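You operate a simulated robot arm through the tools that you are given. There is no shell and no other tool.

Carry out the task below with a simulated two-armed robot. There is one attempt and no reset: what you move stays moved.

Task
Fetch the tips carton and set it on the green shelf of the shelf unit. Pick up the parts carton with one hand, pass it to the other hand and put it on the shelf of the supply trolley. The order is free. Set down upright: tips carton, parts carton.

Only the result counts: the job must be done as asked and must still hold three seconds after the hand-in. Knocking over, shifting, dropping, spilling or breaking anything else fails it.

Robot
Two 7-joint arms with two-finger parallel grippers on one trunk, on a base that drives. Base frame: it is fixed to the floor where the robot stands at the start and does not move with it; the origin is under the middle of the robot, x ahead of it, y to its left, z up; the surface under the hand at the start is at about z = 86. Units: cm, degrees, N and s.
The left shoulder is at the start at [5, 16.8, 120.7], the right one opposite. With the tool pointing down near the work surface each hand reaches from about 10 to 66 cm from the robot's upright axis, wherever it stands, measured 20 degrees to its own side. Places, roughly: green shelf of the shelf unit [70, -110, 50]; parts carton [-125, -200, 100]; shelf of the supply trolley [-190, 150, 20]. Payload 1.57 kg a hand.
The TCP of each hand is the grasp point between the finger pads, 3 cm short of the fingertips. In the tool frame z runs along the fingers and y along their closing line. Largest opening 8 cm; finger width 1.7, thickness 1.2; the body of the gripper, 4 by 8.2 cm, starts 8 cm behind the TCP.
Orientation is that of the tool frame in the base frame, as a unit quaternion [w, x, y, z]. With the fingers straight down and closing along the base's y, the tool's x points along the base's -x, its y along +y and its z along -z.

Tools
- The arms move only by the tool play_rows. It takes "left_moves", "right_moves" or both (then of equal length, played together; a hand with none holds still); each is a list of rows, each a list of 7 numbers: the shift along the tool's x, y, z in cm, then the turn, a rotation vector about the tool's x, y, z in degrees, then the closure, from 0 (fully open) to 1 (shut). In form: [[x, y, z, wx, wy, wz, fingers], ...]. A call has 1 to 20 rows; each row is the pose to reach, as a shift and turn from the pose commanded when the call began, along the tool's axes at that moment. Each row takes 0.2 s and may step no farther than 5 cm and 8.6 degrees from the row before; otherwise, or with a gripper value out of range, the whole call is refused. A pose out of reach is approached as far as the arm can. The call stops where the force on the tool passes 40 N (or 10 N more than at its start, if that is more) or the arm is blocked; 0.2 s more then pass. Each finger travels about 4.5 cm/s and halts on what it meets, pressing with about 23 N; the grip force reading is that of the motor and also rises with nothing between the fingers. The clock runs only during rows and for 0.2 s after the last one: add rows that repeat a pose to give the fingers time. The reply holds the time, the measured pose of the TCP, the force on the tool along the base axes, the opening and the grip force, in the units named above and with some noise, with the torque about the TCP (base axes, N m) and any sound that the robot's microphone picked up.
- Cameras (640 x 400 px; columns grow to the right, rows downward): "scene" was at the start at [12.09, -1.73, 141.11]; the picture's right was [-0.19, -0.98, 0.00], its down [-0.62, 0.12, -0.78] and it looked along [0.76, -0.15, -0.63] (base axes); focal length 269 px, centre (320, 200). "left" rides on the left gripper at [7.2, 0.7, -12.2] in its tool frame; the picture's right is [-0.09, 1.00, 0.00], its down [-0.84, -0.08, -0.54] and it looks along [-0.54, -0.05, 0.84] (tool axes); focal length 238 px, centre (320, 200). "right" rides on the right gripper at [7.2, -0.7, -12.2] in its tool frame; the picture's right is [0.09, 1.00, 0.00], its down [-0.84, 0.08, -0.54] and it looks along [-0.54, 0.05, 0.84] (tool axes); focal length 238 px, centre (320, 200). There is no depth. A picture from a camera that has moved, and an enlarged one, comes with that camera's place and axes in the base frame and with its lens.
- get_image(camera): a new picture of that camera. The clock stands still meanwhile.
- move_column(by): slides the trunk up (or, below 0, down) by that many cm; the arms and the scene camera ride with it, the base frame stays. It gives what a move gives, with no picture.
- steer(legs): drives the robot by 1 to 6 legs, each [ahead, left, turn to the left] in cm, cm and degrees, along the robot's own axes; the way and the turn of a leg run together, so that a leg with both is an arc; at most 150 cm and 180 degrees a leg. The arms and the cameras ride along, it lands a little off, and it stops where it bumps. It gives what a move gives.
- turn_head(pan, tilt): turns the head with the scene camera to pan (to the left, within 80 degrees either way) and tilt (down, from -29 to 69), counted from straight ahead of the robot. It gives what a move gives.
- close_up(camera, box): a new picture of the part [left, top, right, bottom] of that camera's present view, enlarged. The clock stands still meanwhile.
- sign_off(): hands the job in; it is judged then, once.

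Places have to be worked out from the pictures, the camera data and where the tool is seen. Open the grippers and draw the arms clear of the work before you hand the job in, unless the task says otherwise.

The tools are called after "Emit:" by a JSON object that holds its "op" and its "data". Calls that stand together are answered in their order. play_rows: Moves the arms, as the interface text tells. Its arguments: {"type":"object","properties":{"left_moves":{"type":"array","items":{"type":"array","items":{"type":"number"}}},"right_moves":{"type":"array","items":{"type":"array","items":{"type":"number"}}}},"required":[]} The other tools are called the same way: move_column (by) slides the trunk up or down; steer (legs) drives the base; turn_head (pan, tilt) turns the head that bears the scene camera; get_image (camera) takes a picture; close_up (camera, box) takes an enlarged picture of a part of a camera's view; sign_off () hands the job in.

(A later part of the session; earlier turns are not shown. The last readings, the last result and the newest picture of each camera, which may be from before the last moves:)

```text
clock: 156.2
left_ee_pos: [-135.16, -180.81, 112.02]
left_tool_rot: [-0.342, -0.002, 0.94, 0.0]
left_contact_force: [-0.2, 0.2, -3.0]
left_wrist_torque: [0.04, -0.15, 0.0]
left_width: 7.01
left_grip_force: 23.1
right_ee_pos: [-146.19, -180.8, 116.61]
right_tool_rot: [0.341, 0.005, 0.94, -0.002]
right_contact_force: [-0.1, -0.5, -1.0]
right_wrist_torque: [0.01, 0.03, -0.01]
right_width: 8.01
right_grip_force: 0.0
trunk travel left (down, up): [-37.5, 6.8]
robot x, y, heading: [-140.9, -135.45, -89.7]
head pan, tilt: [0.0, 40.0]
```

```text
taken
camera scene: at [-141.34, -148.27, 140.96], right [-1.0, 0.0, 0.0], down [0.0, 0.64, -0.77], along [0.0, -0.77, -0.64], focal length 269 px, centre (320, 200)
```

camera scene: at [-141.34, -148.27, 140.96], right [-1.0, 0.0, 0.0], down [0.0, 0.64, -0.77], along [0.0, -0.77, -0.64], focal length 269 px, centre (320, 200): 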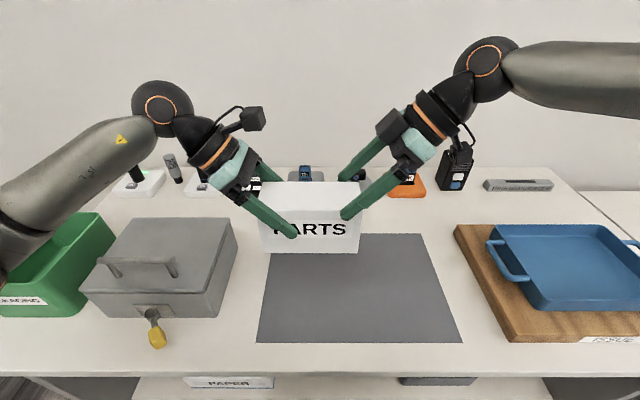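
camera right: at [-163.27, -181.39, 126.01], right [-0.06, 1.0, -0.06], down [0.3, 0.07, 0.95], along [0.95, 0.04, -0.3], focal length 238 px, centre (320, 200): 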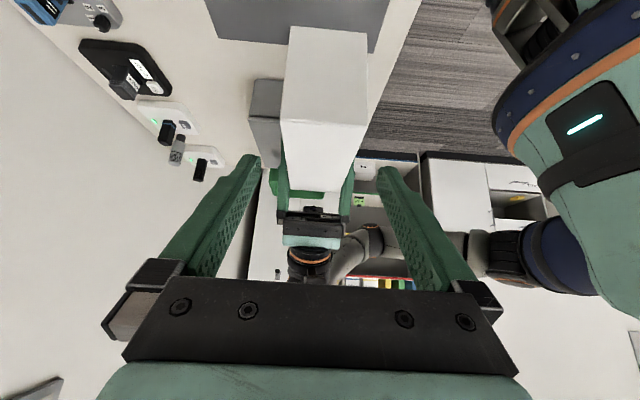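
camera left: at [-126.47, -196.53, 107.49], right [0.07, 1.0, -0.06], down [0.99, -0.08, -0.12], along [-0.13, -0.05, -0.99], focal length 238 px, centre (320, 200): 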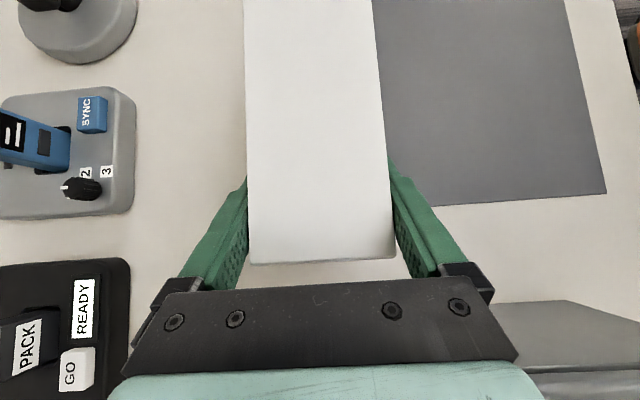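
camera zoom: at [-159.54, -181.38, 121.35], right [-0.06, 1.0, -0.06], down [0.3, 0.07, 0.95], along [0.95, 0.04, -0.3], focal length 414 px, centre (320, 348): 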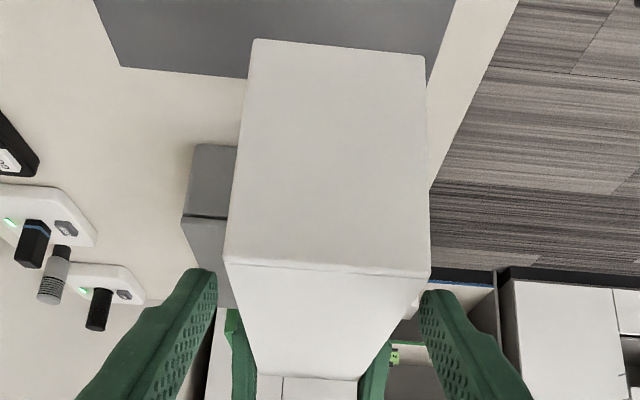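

Still centred. I advance the remaining 6 cm to the grasp point.

Emit:
{"op": "play_rows", "data": {"right_moves": [[0, 0.05, 1.5, 0, 0, 0, 0], [0, 0.05, 3, 0, 0, 0, 0], [0, 0.05, 4.5, 0, 0, 0, 0], [0, 0.05, 6, 0, 0, 0, 0], [0, 0.05, 6, 0, 0, 0, 0]]}}

Emit:
{"op": "get_image", "data": {"camera": "scene"}}

Emit:
{"op": "get_image", "data": {"camera": "left"}}

```text
clock: 157.4
left_ee_pos: [-135.24, -180.86, 111.99]
left_tool_rot: [-0.342, -0.001, 0.94, 0.001]
left_contact_force: [-0.1, -0.2, -2.8]
left_wrist_torque: [0.01, -0.15, 0.0]
left_width: 6.99
left_grip_force: 23.3
right_ee_pos: [-142.28, -180.72, 112.02]
right_tool_rot: [0.341, 0.004, 0.94, -0.001]
right_contact_force: [0.0, -0.4, -0.2]
right_wrist_torque: [0.01, -0.02, 0.05]
right_width: 7.99
right_grip_force: 0.1
trunk travel left (down, up): [-37.5, 6.8]
robot x, y, heading: [-141.15, -135.73, -89.8]
head pan, tilt: [0.0, 40.0]
```

```text
taken
camera scene: at [-141.33, -148.26, 140.96], right [-1.0, 0.0, 0.0], down [0.0, 0.64, -0.77], along [0.0, -0.77, -0.64], focal length 269 px, centre (320, 200)
```

scene: 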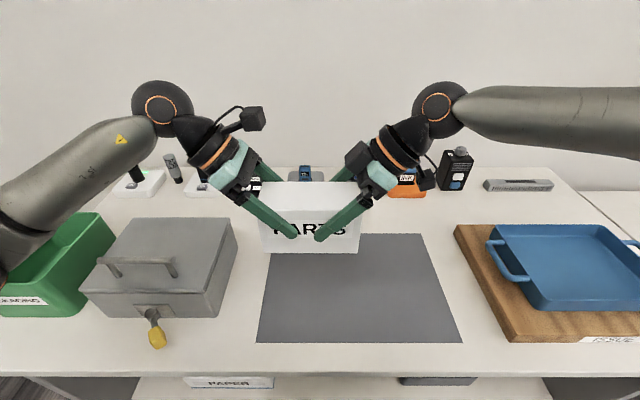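

```text
taken
camera left: at [-132.93, -180.06, 126.12], right [0.07, 1.0, -0.06], down [0.99, -0.08, -0.12], along [-0.13, -0.05, -0.99], focal length 238 px, centre (320, 200)
```

left: 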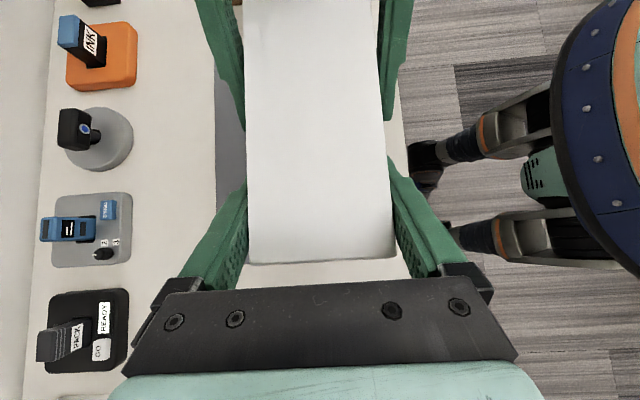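

Both hands straddle the carton with a clear gap between the fingertips. I close the right grip while the left keeps holding.

Emit:
{"op": "play_rows", "data": {"right_moves": [[0, 0, 0, 0, 0, 0, 0.15], [0, 0, 0, 0, 0, 0, 0.4], [0, 0, 0, 0, 0, 0, 1], [0, 0, 0, 0, 0, 0, 1], [0, 0, 0, 0, 0, 0, 1]], "left_moves": [[0, 0, 0, 0, 0, 0, 1], [0, 0, 0, 0, 0, 0, 1], [0, 0, 0, 0, 0, 0, 1], [0, 0, 0, 0, 0, 0, 1], [0, 0, 0, 0, 0, 0, 1]]}}

```text
clock: 158.6
left_ee_pos: [-135.17, -180.85, 112.13]
left_tool_rot: [-0.341, -0.001, 0.94, 0.0]
left_contact_force: [-1.2, -0.4, -2.2]
left_wrist_torque: [-0.15, -0.07, -0.1]
left_width: 7.0
left_grip_force: 22.9
right_ee_pos: [-142.39, -180.65, 112.06]
right_tool_rot: [0.341, 0.005, 0.94, -0.002]
right_contact_force: [0.3, 0.7, 0.3]
right_wrist_torque: [0.07, -0.02, 0.13]
right_width: 6.97
right_grip_force: 23.0
trunk travel left (down, up): [-37.5, 6.8]
robot x, y, heading: [-141.02, -136.02, -89.7]
head pan, tilt: [0.0, 40.0]
```

Both hands grip firmly (7.0 cm each). Now the left opens and withdraws along its own axis while the right keeps holding.

Emit:
{"op": "play_rows", "data": {"left_moves": [[0, 0, 0, 0, 0, 0, 0.3], [0, 0, 0, 0, 0, 0, 0], [0, 0, 0, 0, 0, 0, 0], [0, 0, 0, 0, 0, 0, 0]], "right_moves": [[0, 0, 0, 0, 0, 0, 1], [0, 0, 0, 0, 0, 0, 1], [0, 0, 0, 0, 0, 0, 1], [0, 0, 0, 0, 0, 0, 1]]}}

Emit:
{"op": "get_image", "data": {"camera": "left"}}

Emit:
{"op": "get_image", "data": {"camera": "scene"}}

```text
clock: 159.6
left_ee_pos: [-135.23, -180.81, 112.11]
left_tool_rot: [-0.342, -0.001, 0.94, 0.0]
left_contact_force: [0.3, 0.0, 0.1]
left_wrist_torque: [0.01, -0.01, -0.01]
left_width: 8.0
left_grip_force: 0.1
right_ee_pos: [-142.28, -180.7, 112.11]
right_tool_rot: [0.341, 0.005, 0.94, -0.002]
right_contact_force: [-0.5, -0.4, -0.2]
right_wrist_torque: [0.05, 0.08, -0.01]
right_width: 6.99
right_grip_force: 23.1
trunk travel left (down, up): [-37.5, 6.8]
robot x, y, heading: [-141.17, -135.51, -90.2]
head pan, tilt: [0.0, 40.0]
```

```text
taken
camera left: at [-132.93, -180.07, 126.12], right [0.07, 1.0, -0.06], down [0.99, -0.08, -0.12], along [-0.13, -0.05, -0.99], focal length 238 px, centre (320, 200)
```

left: 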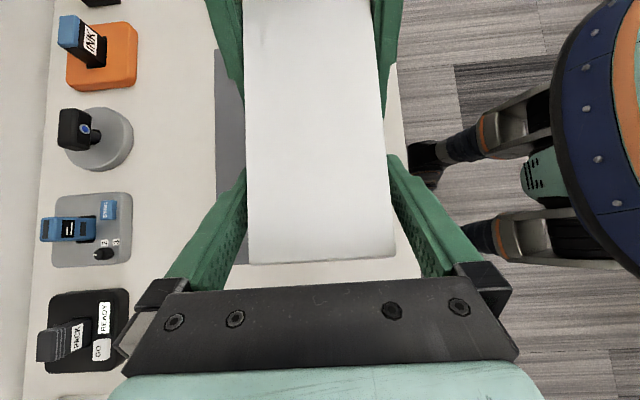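

```text
taken
camera scene: at [-141.33, -148.28, 140.96], right [-1.0, 0.0, 0.0], down [0.0, 0.64, -0.77], along [0.0, -0.77, -0.64], focal length 269 px, centre (320, 200)
```

scene: 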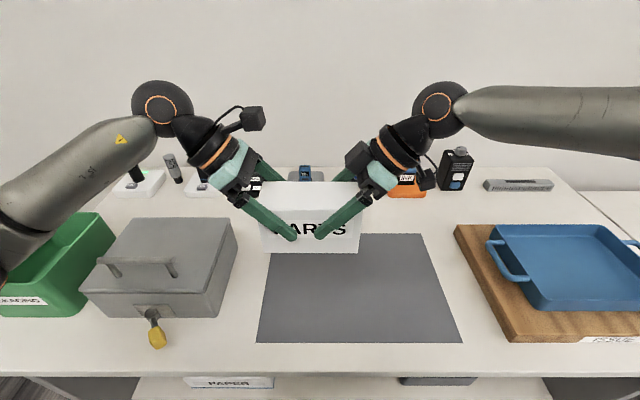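

The left fingers are open with about 0.5 cm room each side; I withdraw the left hand straight back along its axis, 12 cm.

Emit:
{"op": "play_rows", "data": {"left_moves": [[0, 0, -1.5, 0, 0, 0, 0], [0, 0, -3, 0, 0, 0, 0], [0, 0, -5, 0, 0, 0, 0], [0, 0, -7.5, 0, 0, 0, 0], [0, 0, -10, 0, 0, 0, 0], [0, 0, -12, 0, 0, 0, 0]]}}

Emit:
{"op": "get_image", "data": {"camera": "scene"}}

Emit:
{"op": "get_image", "data": {"camera": "left"}}

```text
clock: 161.0
left_ee_pos: [-127.41, -180.81, 121.25]
left_tool_rot: [-0.342, -0.001, 0.94, 0.001]
left_contact_force: [-0.7, 0.0, 0.1]
left_wrist_torque: [0.02, 0.0, 0.0]
left_width: 7.98
left_grip_force: 0.0
right_ee_pos: [-142.36, -180.74, 111.83]
right_tool_rot: [0.341, 0.006, 0.94, -0.001]
right_contact_force: [0.7, 0.5, -0.2]
right_wrist_torque: [-0.01, 0.1, 0.08]
right_width: 7.02
right_grip_force: 23.0
trunk travel left (down, up): [-37.5, 6.8]
robot x, y, heading: [-141.15, -135.48, -90.1]
head pan, tilt: [0.0, 40.0]
```

```text
taken
camera scene: at [-141.33, -148.28, 140.96], right [-1.0, 0.0, 0.0], down [0.0, 0.64, -0.77], along [0.0, -0.77, -0.64], focal length 269 px, centre (320, 200)
```

scene: 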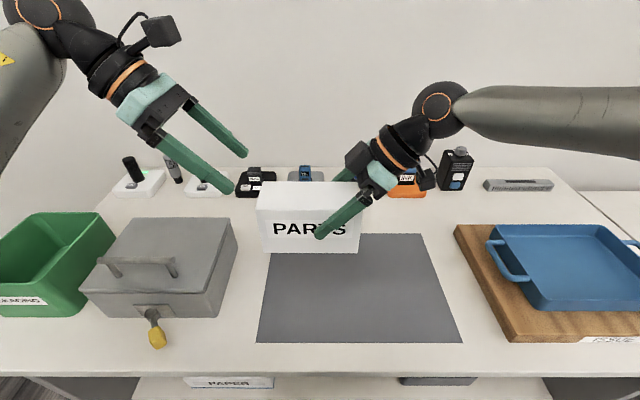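

```text
taken
camera left: at [-125.14, -180.06, 135.32], right [0.07, 1.0, -0.06], down [0.99, -0.07, -0.12], along [-0.13, -0.05, -0.99], focal length 238 px, centre (320, 200)
```

left: 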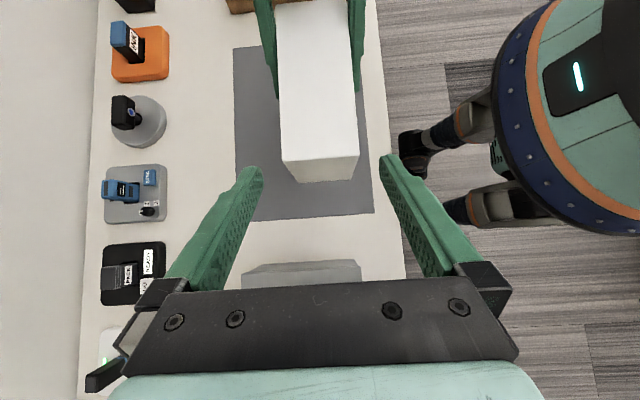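

The right hand alone now holds the carton. I zoom to check it is level, then clear the left hand.

Emit:
{"op": "close_up", "data": {"camera": "scene", "box": [230, 160, 390, 270]}}

Emit:
{"op": "get_image", "data": {"camera": "right"}}

```text
3.64 times, centred on (310, 215) of scene
camera zoom: at [-141.33, -148.28, 140.96], right [-1.0, 0.0, 0.0], down [0.0, 0.64, -0.77], along [0.0, -0.77, -0.64], focal length 977 px, centre (356, 146)
```

zoom: 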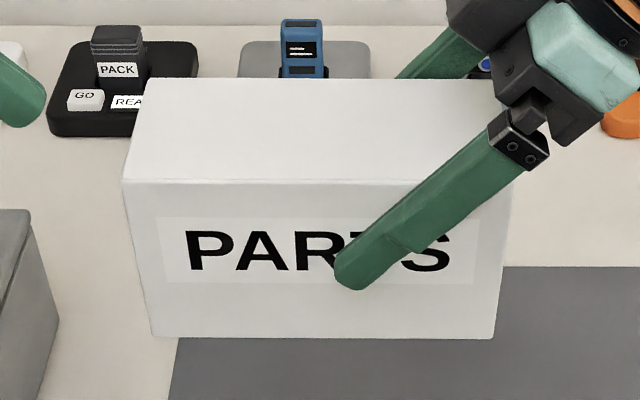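

```text
taken
camera right: at [-155.71, -181.36, 116.8], right [-0.06, 1.0, -0.06], down [0.3, 0.07, 0.95], along [0.95, 0.04, -0.3], focal length 238 px, centre (320, 200)
```

right: 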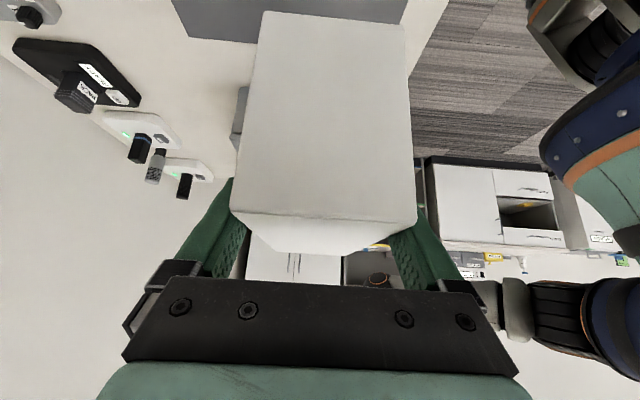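

The carton is held level by the right hand. I back away 35 cm from the bench with both arms still, then rearrange the arms in free space.

Emit:
{"op": "steer", "data": {"legs": [[-35, 0, 0]]}}

Emit:
{"op": "turn_head", "data": {"pan": -75, "tilt": 30}}

Emit:
{"op": "get_image", "data": {"camera": "scene"}}

```text
clock: 163.2
left_ee_pos: [-127.71, -145.8, 121.23]
left_tool_rot: [-0.342, 0.0, 0.94, 0.001]
left_contact_force: [0.0, 0.0, -0.2]
left_wrist_torque: [0.0, 0.0, 0.0]
left_width: 8.01
left_grip_force: 0.0
right_ee_pos: [-142.51, -145.85, 112.08]
right_tool_rot: [0.34, 0.007, 0.94, -0.003]
right_contact_force: [-0.2, 0.5, 0.0]
right_wrist_torque: [-0.01, 0.1, 0.01]
right_width: 6.99
right_grip_force: 23.2
trunk travel left (down, up): [-37.5, 6.8]
robot x, y, heading: [-140.98, -100.59, -89.9]
head pan, tilt: [0.0, 40.0]
```

```text
clock: 164.7
left_ee_pos: [-127.68, -145.92, 121.29]
left_tool_rot: [-0.342, 0.0, 0.94, 0.001]
left_contact_force: [-0.1, -0.3, -0.6]
left_wrist_torque: [-0.01, 0.01, -0.02]
left_width: 7.97
left_grip_force: 0.1
right_ee_pos: [-142.57, -145.86, 111.82]
right_tool_rot: [0.34, 0.006, 0.94, -0.002]
right_contact_force: [0.5, -0.2, -0.5]
right_wrist_torque: [0.0, 0.07, 0.0]
right_width: 6.97
right_grip_force: 23.6
trunk travel left (down, up): [-37.5, 6.8]
robot x, y, heading: [-141.29, -100.85, -90.1]
head pan, tilt: [-75.0, 30.0]
```

```text
taken
camera scene: at [-150.09, -107.2, 142.49], right [-0.26, 0.97, 0.0], down [0.48, 0.13, -0.87], along [-0.84, -0.22, -0.5], focal length 269 px, centre (320, 200)
```

scene: 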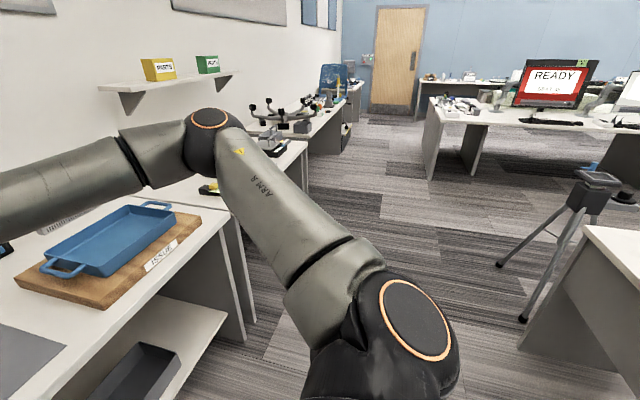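

Free space here. I swing the right hand with the carton to point forward on its own side, and move the left hand further left out of the way.

Emit:
{"op": "play_rows", "data": {"right_moves": [[1.0, 0.2, -0.84, 4.8, 0, 5.75, 1], [2.0, 0.5, -1.7, 9.6, 0, 11.5, 1], [3.0, 0.7, -2.5, 14.4, 0, 17.25, 1], [4.3, 1.0, -3.6, 19.2, 0, 23, 1], [5.4, 1.2, -4.5, 24, 0, 28.75, 1], [6.5, 1.5, -5.4, 28.8, 0, 34.5, 1], [7.6, 1.7, -6.4, 33.7, 0, 40.25, 1], [8.7, 2.0, -7.3, 38.5, 0, 46, 1], [9.8, 2.2, -8.2, 43.3, 0, 51.75, 1], [10.8, 2.5, -9.1, 48.1, 0, 57.5, 1], [11.9, 2.7, -10, 52.9, 0, 63.25, 1], [13.0, 3.0, -10.9, 57.7, 0, 69, 1], [13.0, 3.0, -10.9, 57.7, 0, 69, 1]], "left_moves": [[-0.5, 0, -0.4, 0, 0, 0, 0], [-1, 0, -0.8, 0, 0, 0, 0], [-1.5, 0, -1.2, 0, 0, 0, 0], [-2, 0, -1.6, 0, 0, 0, 0], [-2.5, 0, -2, 0, 0, 0, 0], [-3, 0, -2.5, 0, 0, 0, 0], [-3.5, 0, -3, 0, 0, 0, 0], [-4, 0, -3.4, 0, 0, 0, 0], [-4.5, 0, -3.8, 0, 0, 0, 0], [-5, 0, -4.2, 0, 0, 0, 0], [-5.5, 0, -4.6, 0, 0, 0, 0], [-6.1, 0, -5.1, 0, 0, 0, 0], [-6.1, 0, -5.1, 0, 0, 0, 0]]}}

Emit:
{"op": "turn_head", "data": {"pan": -20, "tilt": 40}}

Emit:
{"op": "get_image", "data": {"camera": "scene"}}

```text
clock: 167.5
left_ee_pos: [-119.66, -145.85, 121.15]
left_tool_rot: [-0.342, 0.001, 0.94, 0.002]
left_contact_force: [-0.5, 0.4, -0.4]
left_wrist_torque: [-0.01, 0.02, -0.02]
left_width: 8.0
left_grip_force: 0.0
right_ee_pos: [-159.51, -142.55, 111.96]
right_tool_rot: [0.239, 0.669, 0.66, -0.244]
right_contact_force: [-0.7, -0.3, 0.0]
right_wrist_torque: [0.1, 0.03, -0.01]
right_width: 7.01
right_grip_force: 22.9
trunk travel left (down, up): [-37.5, 6.8]
robot x, y, heading: [-140.91, -100.99, -90.0]
head pan, tilt: [-75.0, 30.0]
```

```text
clock: 168.7
left_ee_pos: [-119.6, -145.92, 121.27]
left_tool_rot: [-0.342, 0.001, 0.94, 0.001]
left_contact_force: [-0.1, -0.3, -0.3]
left_wrist_torque: [-0.05, -0.02, 0.0]
left_width: 7.97
left_grip_force: 0.0
right_ee_pos: [-159.5, -142.51, 112.11]
right_tool_rot: [0.238, 0.669, 0.661, -0.244]
right_contact_force: [0.3, 0.5, 0.0]
right_wrist_torque: [0.07, 0.01, 0.03]
right_width: 7.01
right_grip_force: 22.9
trunk travel left (down, up): [-37.5, 6.8]
robot x, y, heading: [-140.91, -100.82, -90.0]
head pan, tilt: [-20.0, 40.0]
```

```text
taken
camera scene: at [-144.29, -112.86, 140.96], right [-0.94, 0.34, 0.0], down [0.22, 0.6, -0.77], along [-0.26, -0.72, -0.64], focal length 269 px, centre (320, 200)
```

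scene: 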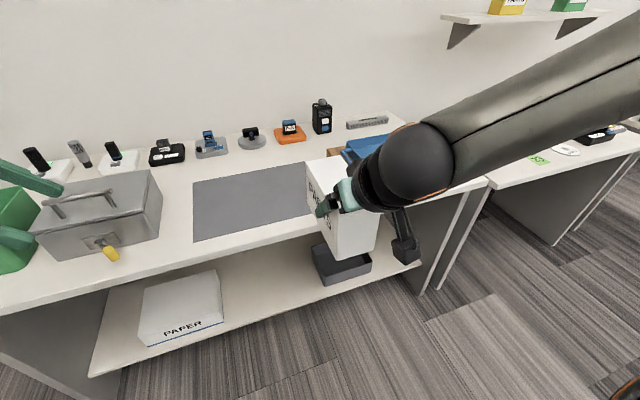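

Carton secure and pointing forward. I turn left 180° on the spot (known free floor on that side) to face the trolley area.

Emit:
{"op": "steer", "data": {"legs": [[0, 0, 90], [0, 0, 90]]}}

Emit:
{"op": "turn_head", "data": {"pan": 15, "tilt": 20}}

Emit:
{"op": "get_image", "data": {"camera": "scene"}}

```text
clock: 176.8
left_ee_pos: [-162.19, -55.5, 121.22]
left_tool_rot: [0.002, 0.94, -0.003, 0.342]
left_contact_force: [0.1, -0.1, 0.2]
left_wrist_torque: [0.0, -0.01, -0.01]
left_width: 8.0
left_grip_force: 0.1
right_ee_pos: [-122.43, -59.2, 112.04]
right_tool_rot: [0.244, -0.659, 0.671, 0.237]
right_contact_force: [-0.3, 0.3, -0.5]
right_wrist_torque: [-0.11, -0.01, 0.0]
right_width: 7.02
right_grip_force: 23.4
trunk travel left (down, up): [-37.5, 6.8]
robot x, y, heading: [-141.09, -100.88, 89.7]
head pan, tilt: [-20.0, 40.0]
```

```text
clock: 177.8
left_ee_pos: [-162.11, -55.51, 121.24]
left_tool_rot: [0.002, 0.94, -0.003, 0.342]
left_contact_force: [0.0, -0.2, -0.4]
left_wrist_torque: [-0.02, 0.01, -0.04]
left_width: 8.0
left_grip_force: 0.1
right_ee_pos: [-122.45, -59.17, 112.05]
right_tool_rot: [0.243, -0.66, 0.67, 0.238]
right_contact_force: [-1.6, 0.2, -0.6]
right_wrist_torque: [-0.1, 0.0, -0.02]
right_width: 6.97
right_grip_force: 22.8
trunk travel left (down, up): [-37.5, 6.8]
robot x, y, heading: [-141.03, -100.7, 89.6]
head pan, tilt: [15.0, 20.0]
```

```text
taken
camera scene: at [-143.64, -87.81, 144.1], right [0.97, 0.25, 0.0], down [0.09, -0.33, -0.94], along [-0.24, 0.91, -0.34], focal length 269 px, centre (320, 200)
```

scene: 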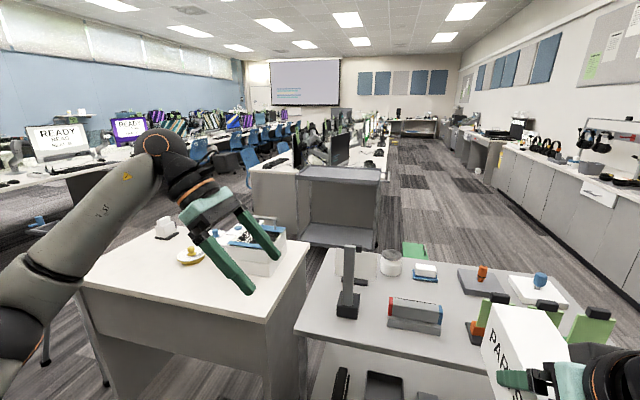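

In front of me is another trolley with many items (to be kept clear of); the supply trolley is beyond it near [−186, 150], with the green case on the floor by it. I zoom in.

Emit:
{"op": "close_up", "data": {"camera": "scene", "box": [240, 140, 460, 280]}}

Emit:
{"op": "turn_head", "data": {"pan": -40, "tilt": 30}}

Emit:
{"op": "get_image", "data": {"camera": "scene"}}

```text
2.86 times, centred on (350, 210) of scene
camera zoom: at [-143.64, -87.81, 144.1], right [0.97, 0.25, 0.0], down [0.09, -0.33, -0.94], along [-0.24, 0.91, -0.34], focal length 767 px, centre (234, 171)
```

zoom: 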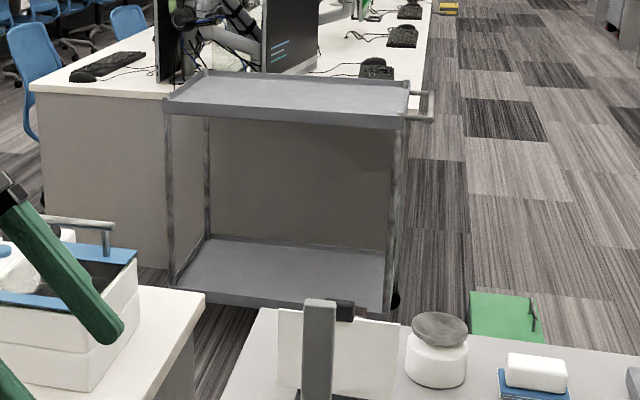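

```text
clock: 179.0
left_ee_pos: [-162.21, -55.47, 121.26]
left_tool_rot: [0.001, 0.94, -0.003, 0.342]
left_contact_force: [0.9, -0.1, 0.2]
left_wrist_torque: [0.0, -0.03, -0.01]
left_width: 8.0
left_grip_force: 0.0
right_ee_pos: [-122.36, -59.07, 111.85]
right_tool_rot: [0.244, -0.659, 0.67, 0.238]
right_contact_force: [-0.2, 0.3, -0.4]
right_wrist_torque: [-0.11, 0.04, 0.0]
right_width: 7.02
right_grip_force: 23.2
trunk travel left (down, up): [-37.5, 6.8]
robot x, y, heading: [-141.2, -100.52, 89.4]
head pan, tilt: [-40.0, 30.0]
```

```text
taken
camera scene: at [-135.44, -89.94, 142.49], right [0.76, -0.65, 0.0], down [-0.32, -0.38, -0.87], along [0.56, 0.66, -0.5], focal length 269 px, centre (320, 200)
```

scene: 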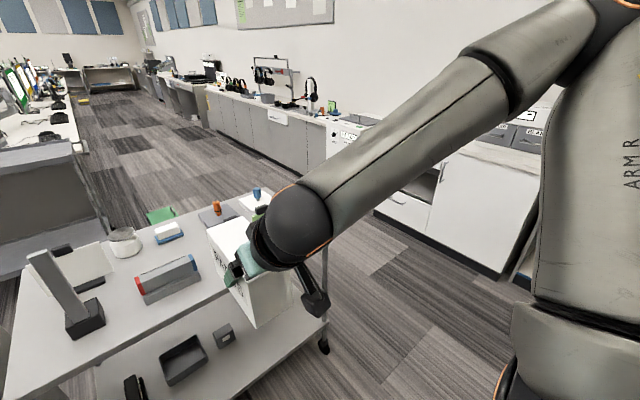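

The supply trolley is a two-tier cart: lower shelf z ≈ 20 spanning about x −222…−150, y 129…167, top tray near z 80, open toward me, with a ~95 cm corridor before it reached from the aisle. I check my left arm's elbow width before driving.

Emit:
{"op": "turn_head", "data": {"pan": 65, "tilt": 35}}

Emit:
{"op": "get_image", "data": {"camera": "scene"}}

```text
clock: 180.8
left_ee_pos: [-162.05, -55.5, 121.18]
left_tool_rot: [0.001, 0.94, -0.002, 0.342]
left_contact_force: [0.4, -0.1, 0.0]
left_wrist_torque: [-0.01, 0.02, 0.0]
left_width: 8.0
left_grip_force: 0.1
right_ee_pos: [-122.36, -59.06, 111.97]
right_tool_rot: [0.243, -0.659, 0.67, 0.238]
right_contact_force: [0.4, 0.1, -1.0]
right_wrist_torque: [-0.11, 0.0, 0.0]
right_width: 6.99
right_grip_force: 23.1
trunk travel left (down, up): [-37.5, 6.8]
robot x, y, heading: [-140.78, -100.76, 89.6]
head pan, tilt: [65.0, 35.0]
```

```text
taken
camera scene: at [-149.25, -93.04, 141.72], right [0.43, 0.9, 0.0], down [0.52, -0.25, -0.82], along [-0.74, 0.35, -0.57], focal length 269 px, centre (320, 200)
```

scene: 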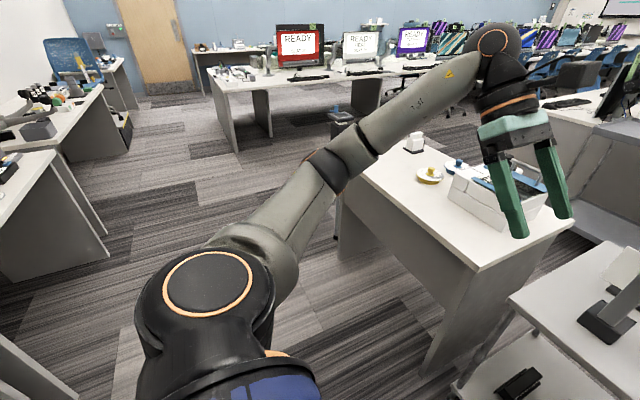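

Arm widths are fine for the aisle. I strafe right to x ≈ −32 and drive forward along the aisle in stages.

Emit:
{"op": "steer", "data": {"legs": [[0, -109, 0]]}}

Emit:
{"op": "turn_head", "data": {"pan": 0, "tilt": 30}}

Emit:
{"op": "get_image", "data": {"camera": "scene"}}

```text
clock: 190.6
left_ee_pos: [-55.54, -55.73, 121.13]
left_tool_rot: [-0.002, 0.939, 0.007, 0.343]
left_contact_force: [1.1, -0.1, -0.6]
left_wrist_torque: [0.0, -0.01, 0.0]
left_width: 8.02
left_grip_force: 0.1
right_ee_pos: [-15.76, -58.44, 112.02]
right_tool_rot: [-0.241, 0.666, -0.664, -0.24]
right_contact_force: [-0.2, -0.4, 0.0]
right_wrist_torque: [-0.08, 0.01, 0.0]
right_width: 6.98
right_grip_force: 23.6
trunk travel left (down, up): [-37.5, 6.8]
robot x, y, heading: [-33.85, -100.59, 90.8]
head pan, tilt: [65.0, 35.0]
```

```text
clock: 191.9
left_ee_pos: [-55.72, -55.61, 121.22]
left_tool_rot: [-0.002, 0.94, 0.007, 0.342]
left_contact_force: [-1.0, -1.1, 0.2]
left_wrist_torque: [0.0, -0.04, 0.01]
left_width: 7.99
left_grip_force: 0.0
right_ee_pos: [-15.9, -58.5, 111.99]
right_tool_rot: [-0.241, 0.666, -0.664, -0.24]
right_contact_force: [0.1, 0.1, 0.0]
right_wrist_torque: [-0.08, 0.02, 0.06]
right_width: 6.99
right_grip_force: 22.8
trunk travel left (down, up): [-37.5, 6.8]
robot x, y, heading: [-33.41, -100.37, 90.8]
head pan, tilt: [0.0, 30.0]
```

```text
taken
camera scene: at [-34.07, -87.49, 142.49], right [1.0, 0.01, 0.0], down [0.01, -0.5, -0.87], along [-0.01, 0.87, -0.5], focal length 269 px, centre (320, 200)
```

scene: 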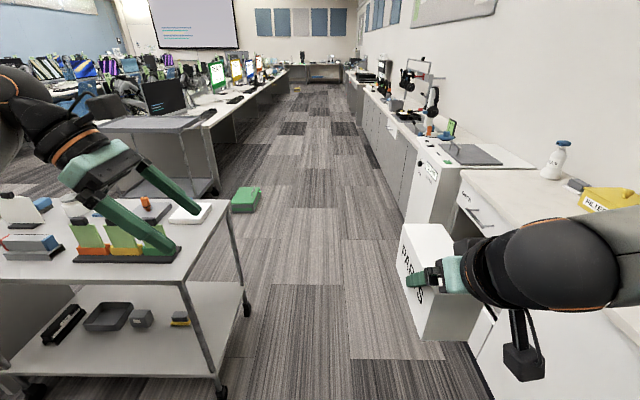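

The aisle is clear; the green case is at about x −123…−93, y 135–165, off my route. I drive forward 150 cm, then 28 cm more.

Emit:
{"op": "steer", "data": {"legs": [[150, 0, 0], [28, 0, 0]]}}

Emit:
{"op": "turn_head", "data": {"pan": 65, "tilt": 35}}

Emit:
{"op": "get_image", "data": {"camera": "scene"}}

Emit:
{"op": "turn_head", "data": {"pan": 80, "tilt": 45}}

Emit:
{"op": "get_image", "data": {"camera": "scene"}}

```text
clock: 201.1
left_ee_pos: [-63.18, 124.75, 121.23]
left_tool_rot: [-0.007, 0.939, 0.025, 0.342]
left_contact_force: [1.3, 0.2, -0.1]
left_wrist_torque: [-0.02, 0.03, 0.0]
left_width: 8.0
left_grip_force: 0.1
right_ee_pos: [-23.21, 123.51, 111.97]
right_tool_rot: [-0.237, 0.679, -0.651, -0.244]
right_contact_force: [0.0, 0.2, -0.3]
right_wrist_torque: [-0.15, 0.02, 0.06]
right_width: 6.96
right_grip_force: 23.6
trunk travel left (down, up): [-37.5, 6.8]
robot x, y, heading: [-39.49, 80.56, 92.9]
head pan, tilt: [0.0, 30.0]
```

```text
clock: 202.4
left_ee_pos: [-63.11, 124.84, 121.23]
left_tool_rot: [-0.008, 0.939, 0.024, 0.342]
left_contact_force: [-0.2, -0.6, 0.3]
left_wrist_torque: [-0.01, 0.02, 0.02]
left_width: 8.01
left_grip_force: 0.0
right_ee_pos: [-23.22, 123.33, 112.07]
right_tool_rot: [-0.236, 0.679, -0.651, -0.245]
right_contact_force: [-0.3, -0.1, 0.2]
right_wrist_torque: [-0.06, -0.04, 0.0]
right_width: 7.0
right_grip_force: 22.8
trunk travel left (down, up): [-37.5, 6.8]
robot x, y, heading: [-39.73, 80.48, 92.8]
head pan, tilt: [65.0, 35.0]
```

```text
taken
camera scene: at [-48.08, 88.06, 141.72], right [0.38, 0.93, 0.0], down [0.53, -0.22, -0.82], along [-0.76, 0.31, -0.57], focal length 269 px, centre (320, 200)
```

scene: 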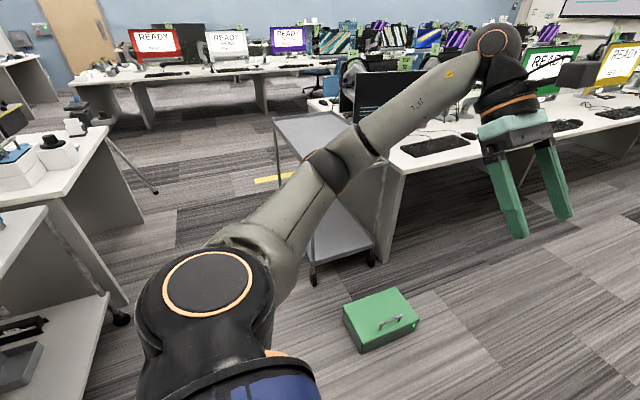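

```text
clock: 203.2
left_ee_pos: [-63.08, 124.78, 121.22]
left_tool_rot: [-0.008, 0.939, 0.024, 0.342]
left_contact_force: [-0.2, 1.5, -0.2]
left_wrist_torque: [0.01, -0.02, 0.0]
left_width: 7.99
left_grip_force: 0.0
right_ee_pos: [-23.39, 123.52, 111.95]
right_tool_rot: [-0.237, 0.679, -0.651, -0.245]
right_contact_force: [0.4, -1.1, 0.1]
right_wrist_torque: [-0.07, -0.01, 0.0]
right_width: 6.98
right_grip_force: 23.0
trunk travel left (down, up): [-37.5, 6.8]
robot x, y, heading: [-39.35, 80.77, 93.1]
head pan, tilt: [80.0, 45.0]
```

```text
taken
camera scene: at [-47.99, 85.75, 140.24], right [0.12, 0.99, 0.0], down [0.7, -0.09, -0.71], along [-0.7, 0.09, -0.71], focal length 269 px, centre (320, 200)
```

scene: 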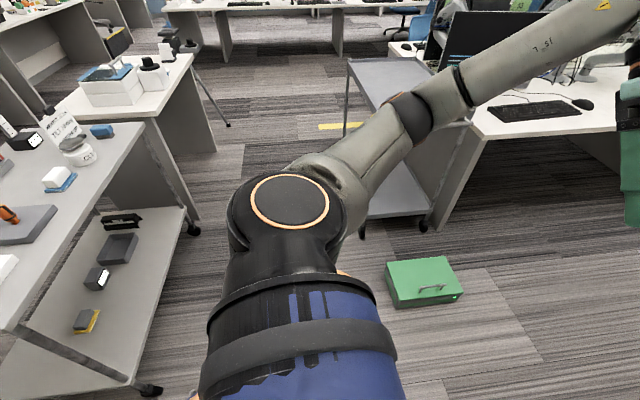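

The corridor in front of the supply trolley is clear (y ≈ 32–125). I straighten the heading and strafe left along it.

Emit:
{"op": "steer", "data": {"legs": [[0, 0, -3], [0, 75, 0]]}}

Emit:
{"op": "turn_head", "data": {"pan": 55, "tilt": 40}}

Emit:
{"op": "get_image", "data": {"camera": "scene"}}

```text
clock: 210.7
left_ee_pos: [-136.82, 125.77, 121.19]
left_tool_rot: [0.0, 0.94, 0.001, 0.342]
left_contact_force: [1.0, -0.4, 0.1]
left_wrist_torque: [0.01, 0.0, 0.03]
left_width: 8.0
left_grip_force: 0.0
right_ee_pos: [-97.06, 122.57, 111.96]
right_tool_rot: [0.242, -0.663, 0.668, 0.238]
right_contact_force: [-0.1, 0.7, 0.5]
right_wrist_torque: [-0.09, -0.01, 0.0]
right_width: 7.0
right_grip_force: 23.6
trunk travel left (down, up): [-37.5, 6.8]
robot x, y, heading: [-115.49, 80.64, 90.1]
head pan, tilt: [80.0, 45.0]
```

```text
clock: 211.6
left_ee_pos: [-136.9, 125.76, 121.17]
left_tool_rot: [0.0, 0.94, 0.001, 0.342]
left_contact_force: [-0.8, -0.2, 0.3]
left_wrist_torque: [0.01, 0.02, 0.01]
left_width: 8.0
left_grip_force: 0.0
right_ee_pos: [-97.08, 122.52, 112.08]
right_tool_rot: [0.243, -0.662, 0.668, 0.238]
right_contact_force: [0.5, -0.5, -0.4]
right_wrist_torque: [-0.11, -0.02, 0.0]
right_width: 6.98
right_grip_force: 23.4
trunk travel left (down, up): [-37.5, 6.8]
robot x, y, heading: [-115.36, 80.73, 90.2]
head pan, tilt: [55.0, 40.0]
```

```text
taken
camera scene: at [-122.6, 89.55, 140.96], right [0.57, 0.82, 0.0], down [0.53, -0.37, -0.77], along [-0.63, 0.44, -0.64], focal length 269 px, centre (320, 200)
```

scene: 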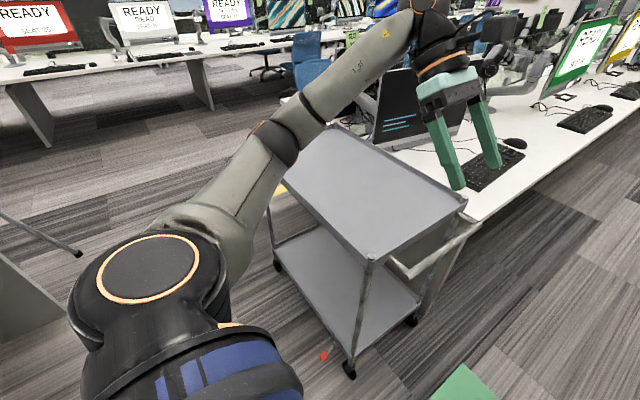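

The trolley's lower shelf spans about x −214…−151, y 125…165, with posts at the corners. Before lowering anything I retract the left hand toward me so it will stay clear of the top tray.

Emit:
{"op": "play_rows", "data": {"left_moves": [[0.25, 3, -1.9, 0, 0, 0, 0], [0.5, 6, -3.7, 0, 0, 0, 0], [0.8, 9, -5.6, 0, 0, 0, 0], [1.0, 12, -7.4, 0, 0, 0, 0], [1.3, 15, -9.3, 0, 0, 0, 0], [1.3, 15, -9.3, 0, 0, 0, 0]]}}

Emit:
{"op": "steer", "data": {"legs": [[0, 72, 0]]}}

Emit:
{"op": "turn_head", "data": {"pan": -5, "tilt": 45}}

Emit:
{"op": "get_image", "data": {"camera": "scene"}}

```text
clock: 213.0
left_ee_pos: [-141.83, 110.69, 129.2]
left_tool_rot: [0.001, 0.94, 0.001, 0.341]
left_contact_force: [1.0, 0.2, 0.7]
left_wrist_torque: [0.01, 0.01, -0.04]
left_width: 8.01
left_grip_force: 0.0
right_ee_pos: [-97.18, 122.46, 112.0]
right_tool_rot: [0.243, -0.662, 0.668, 0.239]
right_contact_force: [-0.6, 0.4, 0.5]
right_wrist_torque: [-0.07, 0.01, 0.02]
right_width: 7.02
right_grip_force: 23.0
trunk travel left (down, up): [-37.5, 6.8]
robot x, y, heading: [-115.45, 81.01, 90.1]
head pan, tilt: [55.0, 40.0]
```

```text
clock: 219.7
left_ee_pos: [-213.52, 110.32, 129.18]
left_tool_rot: [0.0, 0.94, 0.003, 0.342]
left_contact_force: [-0.1, 0.4, -0.2]
left_wrist_torque: [0.02, 0.0, 0.0]
left_width: 7.99
left_grip_force: 0.0
right_ee_pos: [-168.84, 122.35, 111.91]
right_tool_rot: [0.242, -0.664, 0.666, 0.239]
right_contact_force: [0.6, 0.5, 0.7]
right_wrist_torque: [-0.11, 0.03, -0.01]
right_width: 7.0
right_grip_force: 23.4
trunk travel left (down, up): [-37.5, 6.8]
robot x, y, heading: [-186.75, 80.74, 90.4]
head pan, tilt: [55.0, 40.0]
```

```text
clock: 221.0
left_ee_pos: [-213.55, 110.19, 129.3]
left_tool_rot: [-0.001, 0.94, 0.003, 0.342]
left_contact_force: [-0.6, -0.4, 0.2]
left_wrist_torque: [-0.01, 0.02, -0.01]
left_width: 8.0
left_grip_force: 0.1
right_ee_pos: [-169.0, 122.42, 111.81]
right_tool_rot: [0.242, -0.663, 0.666, 0.239]
right_contact_force: [-0.1, 0.6, 0.0]
right_wrist_torque: [-0.1, 0.02, 0.01]
right_width: 6.99
right_grip_force: 23.2
trunk travel left (down, up): [-37.5, 6.8]
robot x, y, heading: [-186.84, 80.4, 90.5]
head pan, tilt: [-5.0, 45.0]
```

```text
taken
camera scene: at [-186.58, 92.51, 140.23], right [1.0, -0.08, 0.0], down [-0.06, -0.7, -0.71], along [0.06, 0.7, -0.71], focal length 269 px, centre (320, 200)
```

scene: 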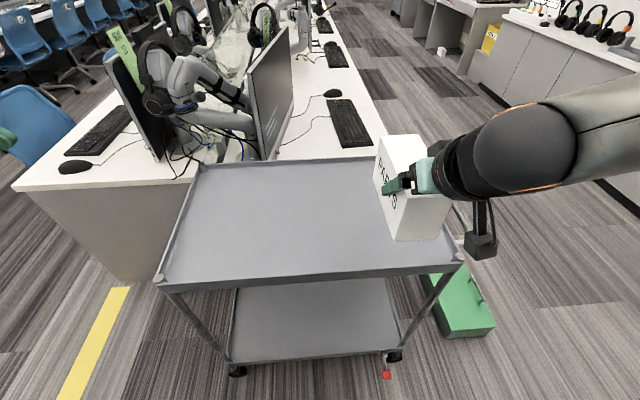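

The trolley is squarely in front. The carton now overhangs the top tray, so I shift left 8 cm, back up 8 cm and retract the right hand 8 cm before lowering.

Emit:
{"op": "steer", "data": {"legs": [[0, 8, 0], [-8, 0, 0]]}}

Emit:
{"op": "play_rows", "data": {"right_moves": [[1.54, 0, -1.28, 0, 0, 0, 1], [3.07, 0, -2.55, 0, 0, 0, 1], [4.6, 0, -3.8, 0, 0, 0, 1], [6.14, 0, -5.1, 0, 0, 0, 1], [6.14, 0, -5.1, 0, 0, 0, 1]]}}

Emit:
{"op": "get_image", "data": {"camera": "scene"}}

```text
clock: 223.0
left_ee_pos: [-221.79, 102.33, 129.27]
left_tool_rot: [0.0, 0.94, 0.003, 0.342]
left_contact_force: [-0.7, -0.4, -0.3]
left_wrist_torque: [-0.03, 0.01, 0.03]
left_width: 8.01
left_grip_force: 0.0
right_ee_pos: [-177.1, 114.37, 112.09]
right_tool_rot: [0.242, -0.664, 0.665, 0.24]
right_contact_force: [-1.3, 1.0, -0.4]
right_wrist_torque: [-0.09, -0.01, -0.02]
right_width: 6.97
right_grip_force: 22.5
trunk travel left (down, up): [-37.5, 6.8]
robot x, y, heading: [-195.48, 72.36, 90.3]
head pan, tilt: [-5.0, 45.0]
```

```text
clock: 224.2
left_ee_pos: [-221.69, 102.4, 129.28]
left_tool_rot: [0.001, 0.94, 0.004, 0.342]
left_contact_force: [-0.2, 0.4, 0.0]
left_wrist_torque: [0.02, -0.03, 0.0]
left_width: 7.97
left_grip_force: 0.0
right_ee_pos: [-178.37, 110.14, 113.35]
right_tool_rot: [0.241, -0.665, 0.666, 0.239]
right_contact_force: [0.6, 0.4, -2.9]
right_wrist_torque: [-0.08, -0.01, 0.01]
right_width: 6.99
right_grip_force: 23.3
right hand out of reach, approached as far as the arm can: row 2, 3, 4, 5
trunk travel left (down, up): [-37.5, 6.8]
robot x, y, heading: [-195.19, 72.88, 90.6]
head pan, tilt: [-5.0, 45.0]
```

```text
taken
camera scene: at [-194.75, 84.63, 140.23], right [1.0, -0.08, 0.0], down [-0.06, -0.71, -0.71], along [0.06, 0.7, -0.71], focal length 269 px, centre (320, 200)
```

scene: 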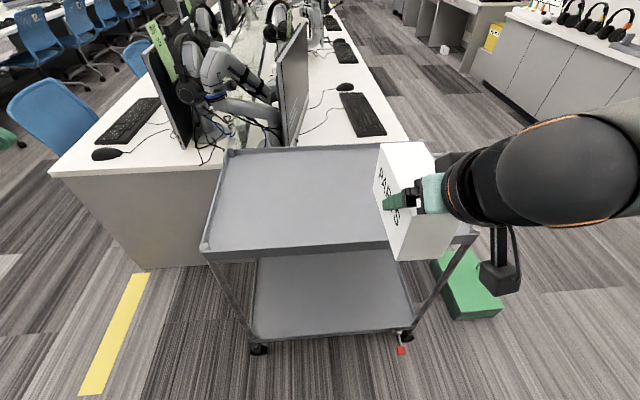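

Only 4 cm of retraction was possible, leaving too little margin to the tray. I look behind on both sides to see how far I can back up.

Emit:
{"op": "turn_head", "data": {"pan": 80, "tilt": 60}}

Emit:
{"op": "get_image", "data": {"camera": "scene"}}

Emit:
{"op": "turn_head", "data": {"pan": -80, "tilt": 60}}

Emit:
{"op": "get_image", "data": {"camera": "scene"}}

Emit:
{"op": "get_image", "data": {"camera": "left"}}

```text
clock: 225.8
left_ee_pos: [-221.69, 102.39, 129.31]
left_tool_rot: [-0.002, 0.94, 0.005, 0.341]
left_contact_force: [-0.2, -0.2, 0.1]
left_wrist_torque: [0.01, 0.01, 0.02]
left_width: 7.99
left_grip_force: 0.1
right_ee_pos: [-178.1, 110.16, 113.32]
right_tool_rot: [0.241, -0.664, 0.666, 0.239]
right_contact_force: [-0.6, -1.1, -3.8]
right_wrist_torque: [-0.11, 0.02, -0.04]
right_width: 6.99
right_grip_force: 23.2
trunk travel left (down, up): [-37.5, 6.8]
robot x, y, heading: [-195.1, 72.49, 90.3]
head pan, tilt: [80.0, 60.0]
```

```text
taken
camera scene: at [-201.99, 77.62, 138.29], right [0.17, 0.99, 0.0], down [0.85, -0.15, -0.5], along [-0.49, 0.08, -0.87], focal length 269 px, centre (320, 200)
```

scene: 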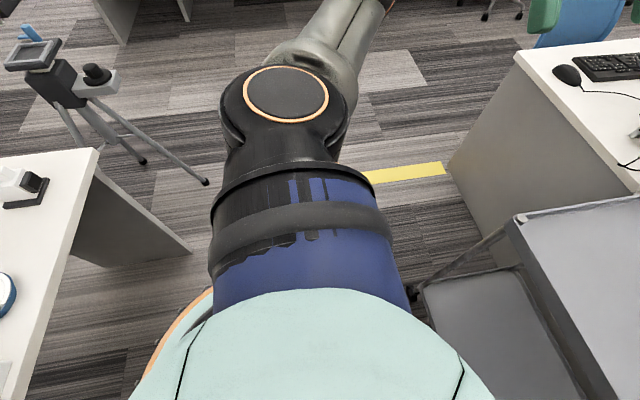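

```text
clock: 228.3
left_ee_pos: [-221.77, 102.43, 129.36]
left_tool_rot: [-0.001, 0.94, 0.004, 0.342]
left_contact_force: [-0.3, 0.6, 0.8]
left_wrist_torque: [-0.02, -0.03, -0.01]
left_width: 8.02
left_grip_force: 0.1
right_ee_pos: [-178.17, 110.07, 113.41]
right_tool_rot: [0.241, -0.664, 0.666, 0.239]
right_contact_force: [0.5, 0.2, -2.3]
right_wrist_torque: [-0.15, 0.03, 0.01]
right_width: 7.0
right_grip_force: 23.0
trunk travel left (down, up): [-37.5, 6.8]
robot x, y, heading: [-194.7, 72.7, 90.4]
head pan, tilt: [-80.0, 60.0]
```

```text
taken
camera scene: at [-188.86, 77.71, 138.29], right [0.18, -0.98, 0.0], down [-0.85, -0.16, -0.5], along [0.49, 0.09, -0.87], focal length 269 px, centre (320, 200)
```

scene: 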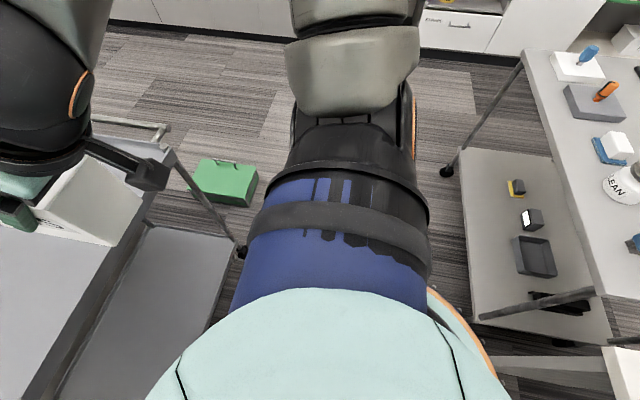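

```text
taken
camera left: at [-224.08, 101.79, 143.27], right [-0.06, -1.0, -0.06], down [-0.99, 0.07, -0.12], along [0.13, 0.05, -0.99], focal length 238 px, centre (320, 200)
```

left: 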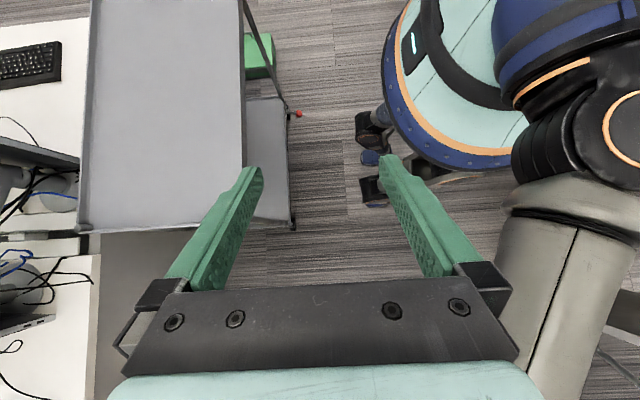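

The desk and trolley behind me end near y ≈ 22–25 and my base is compact, so I can back up 6 cm more. Then I lower the trunk fully.

Emit:
{"op": "steer", "data": {"legs": [[-6, 0, 0]]}}

Emit:
{"op": "turn_head", "data": {"pan": -10, "tilt": 45}}

Emit:
{"op": "get_image", "data": {"camera": "scene"}}

Emit:
{"op": "get_image", "data": {"camera": "left"}}

```text
clock: 229.2
left_ee_pos: [-221.66, 96.39, 129.24]
left_tool_rot: [-0.001, 0.94, 0.004, 0.342]
left_contact_force: [0.1, -0.9, 0.9]
left_wrist_torque: [0.0, 0.04, 0.06]
left_width: 7.97
left_grip_force: 0.0
right_ee_pos: [-178.23, 104.02, 113.39]
right_tool_rot: [0.242, -0.664, 0.666, 0.239]
right_contact_force: [-0.4, -0.7, -3.7]
right_wrist_torque: [-0.09, 0.04, -0.02]
right_width: 6.99
right_grip_force: 22.9
trunk travel left (down, up): [-37.5, 6.8]
robot x, y, heading: [-195.07, 66.59, 90.3]
head pan, tilt: [-80.0, 60.0]
```

```text
clock: 230.7
left_ee_pos: [-221.7, 96.31, 129.11]
left_tool_rot: [0.0, 0.94, 0.004, 0.341]
left_contact_force: [-0.2, 0.0, -0.8]
left_wrist_torque: [-0.02, 0.01, -0.03]
left_width: 7.98
left_grip_force: 0.1
right_ee_pos: [-178.34, 104.11, 113.39]
right_tool_rot: [0.241, -0.664, 0.666, 0.24]
right_contact_force: [0.7, 0.2, -2.8]
right_wrist_torque: [-0.11, 0.01, -0.04]
right_width: 6.99
right_grip_force: 22.5
trunk travel left (down, up): [-37.5, 6.8]
robot x, y, heading: [-195.2, 66.81, 90.5]
head pan, tilt: [-10.0, 45.0]
```

```text
taken
camera scene: at [-194.03, 78.59, 140.23], right [0.99, -0.17, 0.0], down [-0.12, -0.7, -0.71], along [0.12, 0.7, -0.71], focal length 269 px, centre (320, 200)
```

scene: 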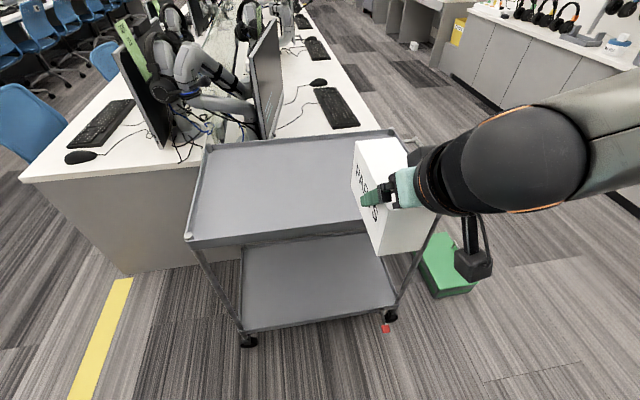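

```text
taken
camera left: at [-224.07, 95.83, 143.27], right [-0.06, -1.0, -0.06], down [-0.99, 0.07, -0.12], along [0.13, 0.05, -0.99], focal length 238 px, centre (320, 200)
```

left: 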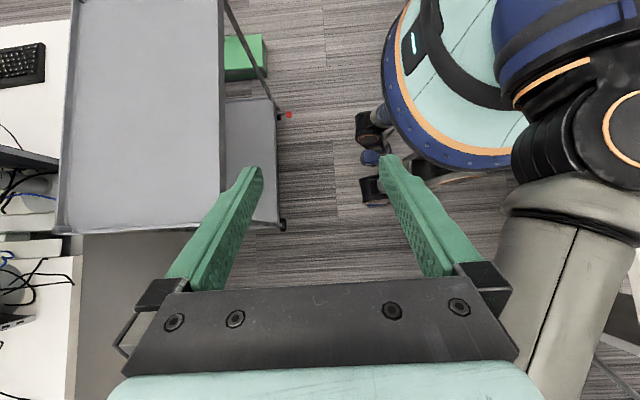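

About 10 cm clearance between the carton tip (y ≈ 115) and the tray edge (y ≈ 125). I lower the trunk 37 cm.

Emit:
{"op": "move_column", "data": {"by": -37}}

Emit:
{"op": "get_image", "data": {"camera": "scene"}}

Emit:
{"op": "get_image", "data": {"camera": "right"}}

```text
clock: 234.2
left_ee_pos: [-221.73, 96.18, 92.37]
left_tool_rot: [0.0, 0.94, 0.004, 0.342]
left_contact_force: [0.8, 0.3, 0.1]
left_wrist_torque: [0.0, 0.03, -0.01]
left_width: 8.03
left_grip_force: 0.0
right_ee_pos: [-178.23, 104.08, 76.3]
right_tool_rot: [0.242, -0.664, 0.666, 0.239]
right_contact_force: [0.5, -0.1, -2.3]
right_wrist_torque: [-0.09, -0.03, 0.0]
right_width: 6.99
right_grip_force: 22.7
trunk travel left (down, up): [-0.5, 43.8]
robot x, y, heading: [-194.82, 66.58, 90.4]
head pan, tilt: [-10.0, 45.0]
```

```text
taken
camera scene: at [-194.03, 78.58, 103.24], right [0.99, -0.17, 0.0], down [-0.12, -0.7, -0.71], along [0.12, 0.7, -0.71], focal length 269 px, centre (320, 200)
```

scene: 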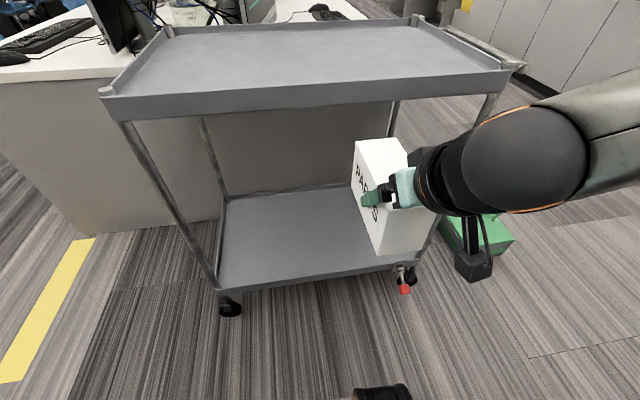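

```text
taken
camera right: at [-177.61, 90.7, 81.18], right [-1.0, -0.07, -0.06], down [-0.08, 0.3, 0.95], along [-0.05, 0.95, -0.3], focal length 238 px, centre (320, 200)
```

right: 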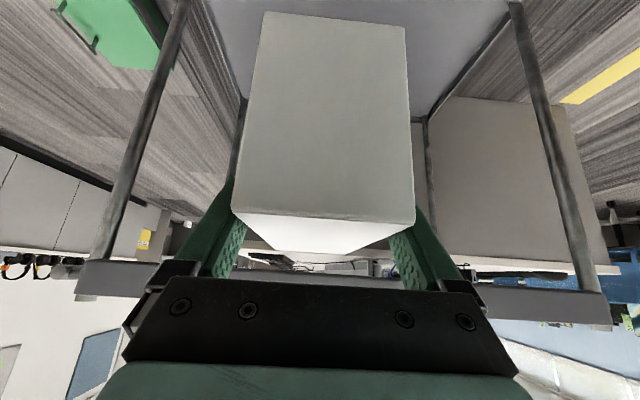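

Emit:
{"op": "close_up", "data": {"camera": "scene", "box": [200, 170, 420, 320]}}

```text
2.67 times, centred on (310, 245) of scene
camera zoom: at [-194.03, 78.58, 103.24], right [0.99, -0.17, 0.0], down [-0.12, -0.7, -0.71], along [0.12, 0.7, -0.71], focal length 716 px, centre (347, 80)
```

zoom: 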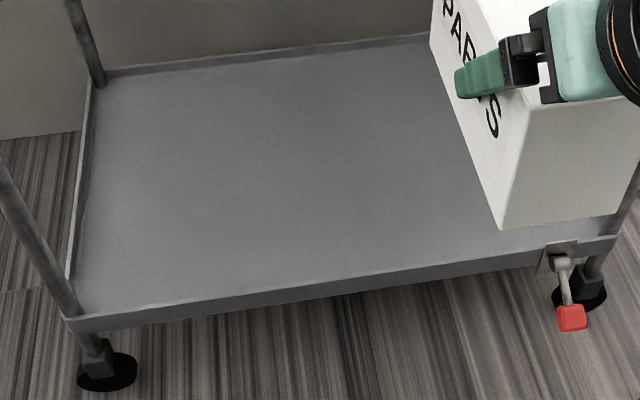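

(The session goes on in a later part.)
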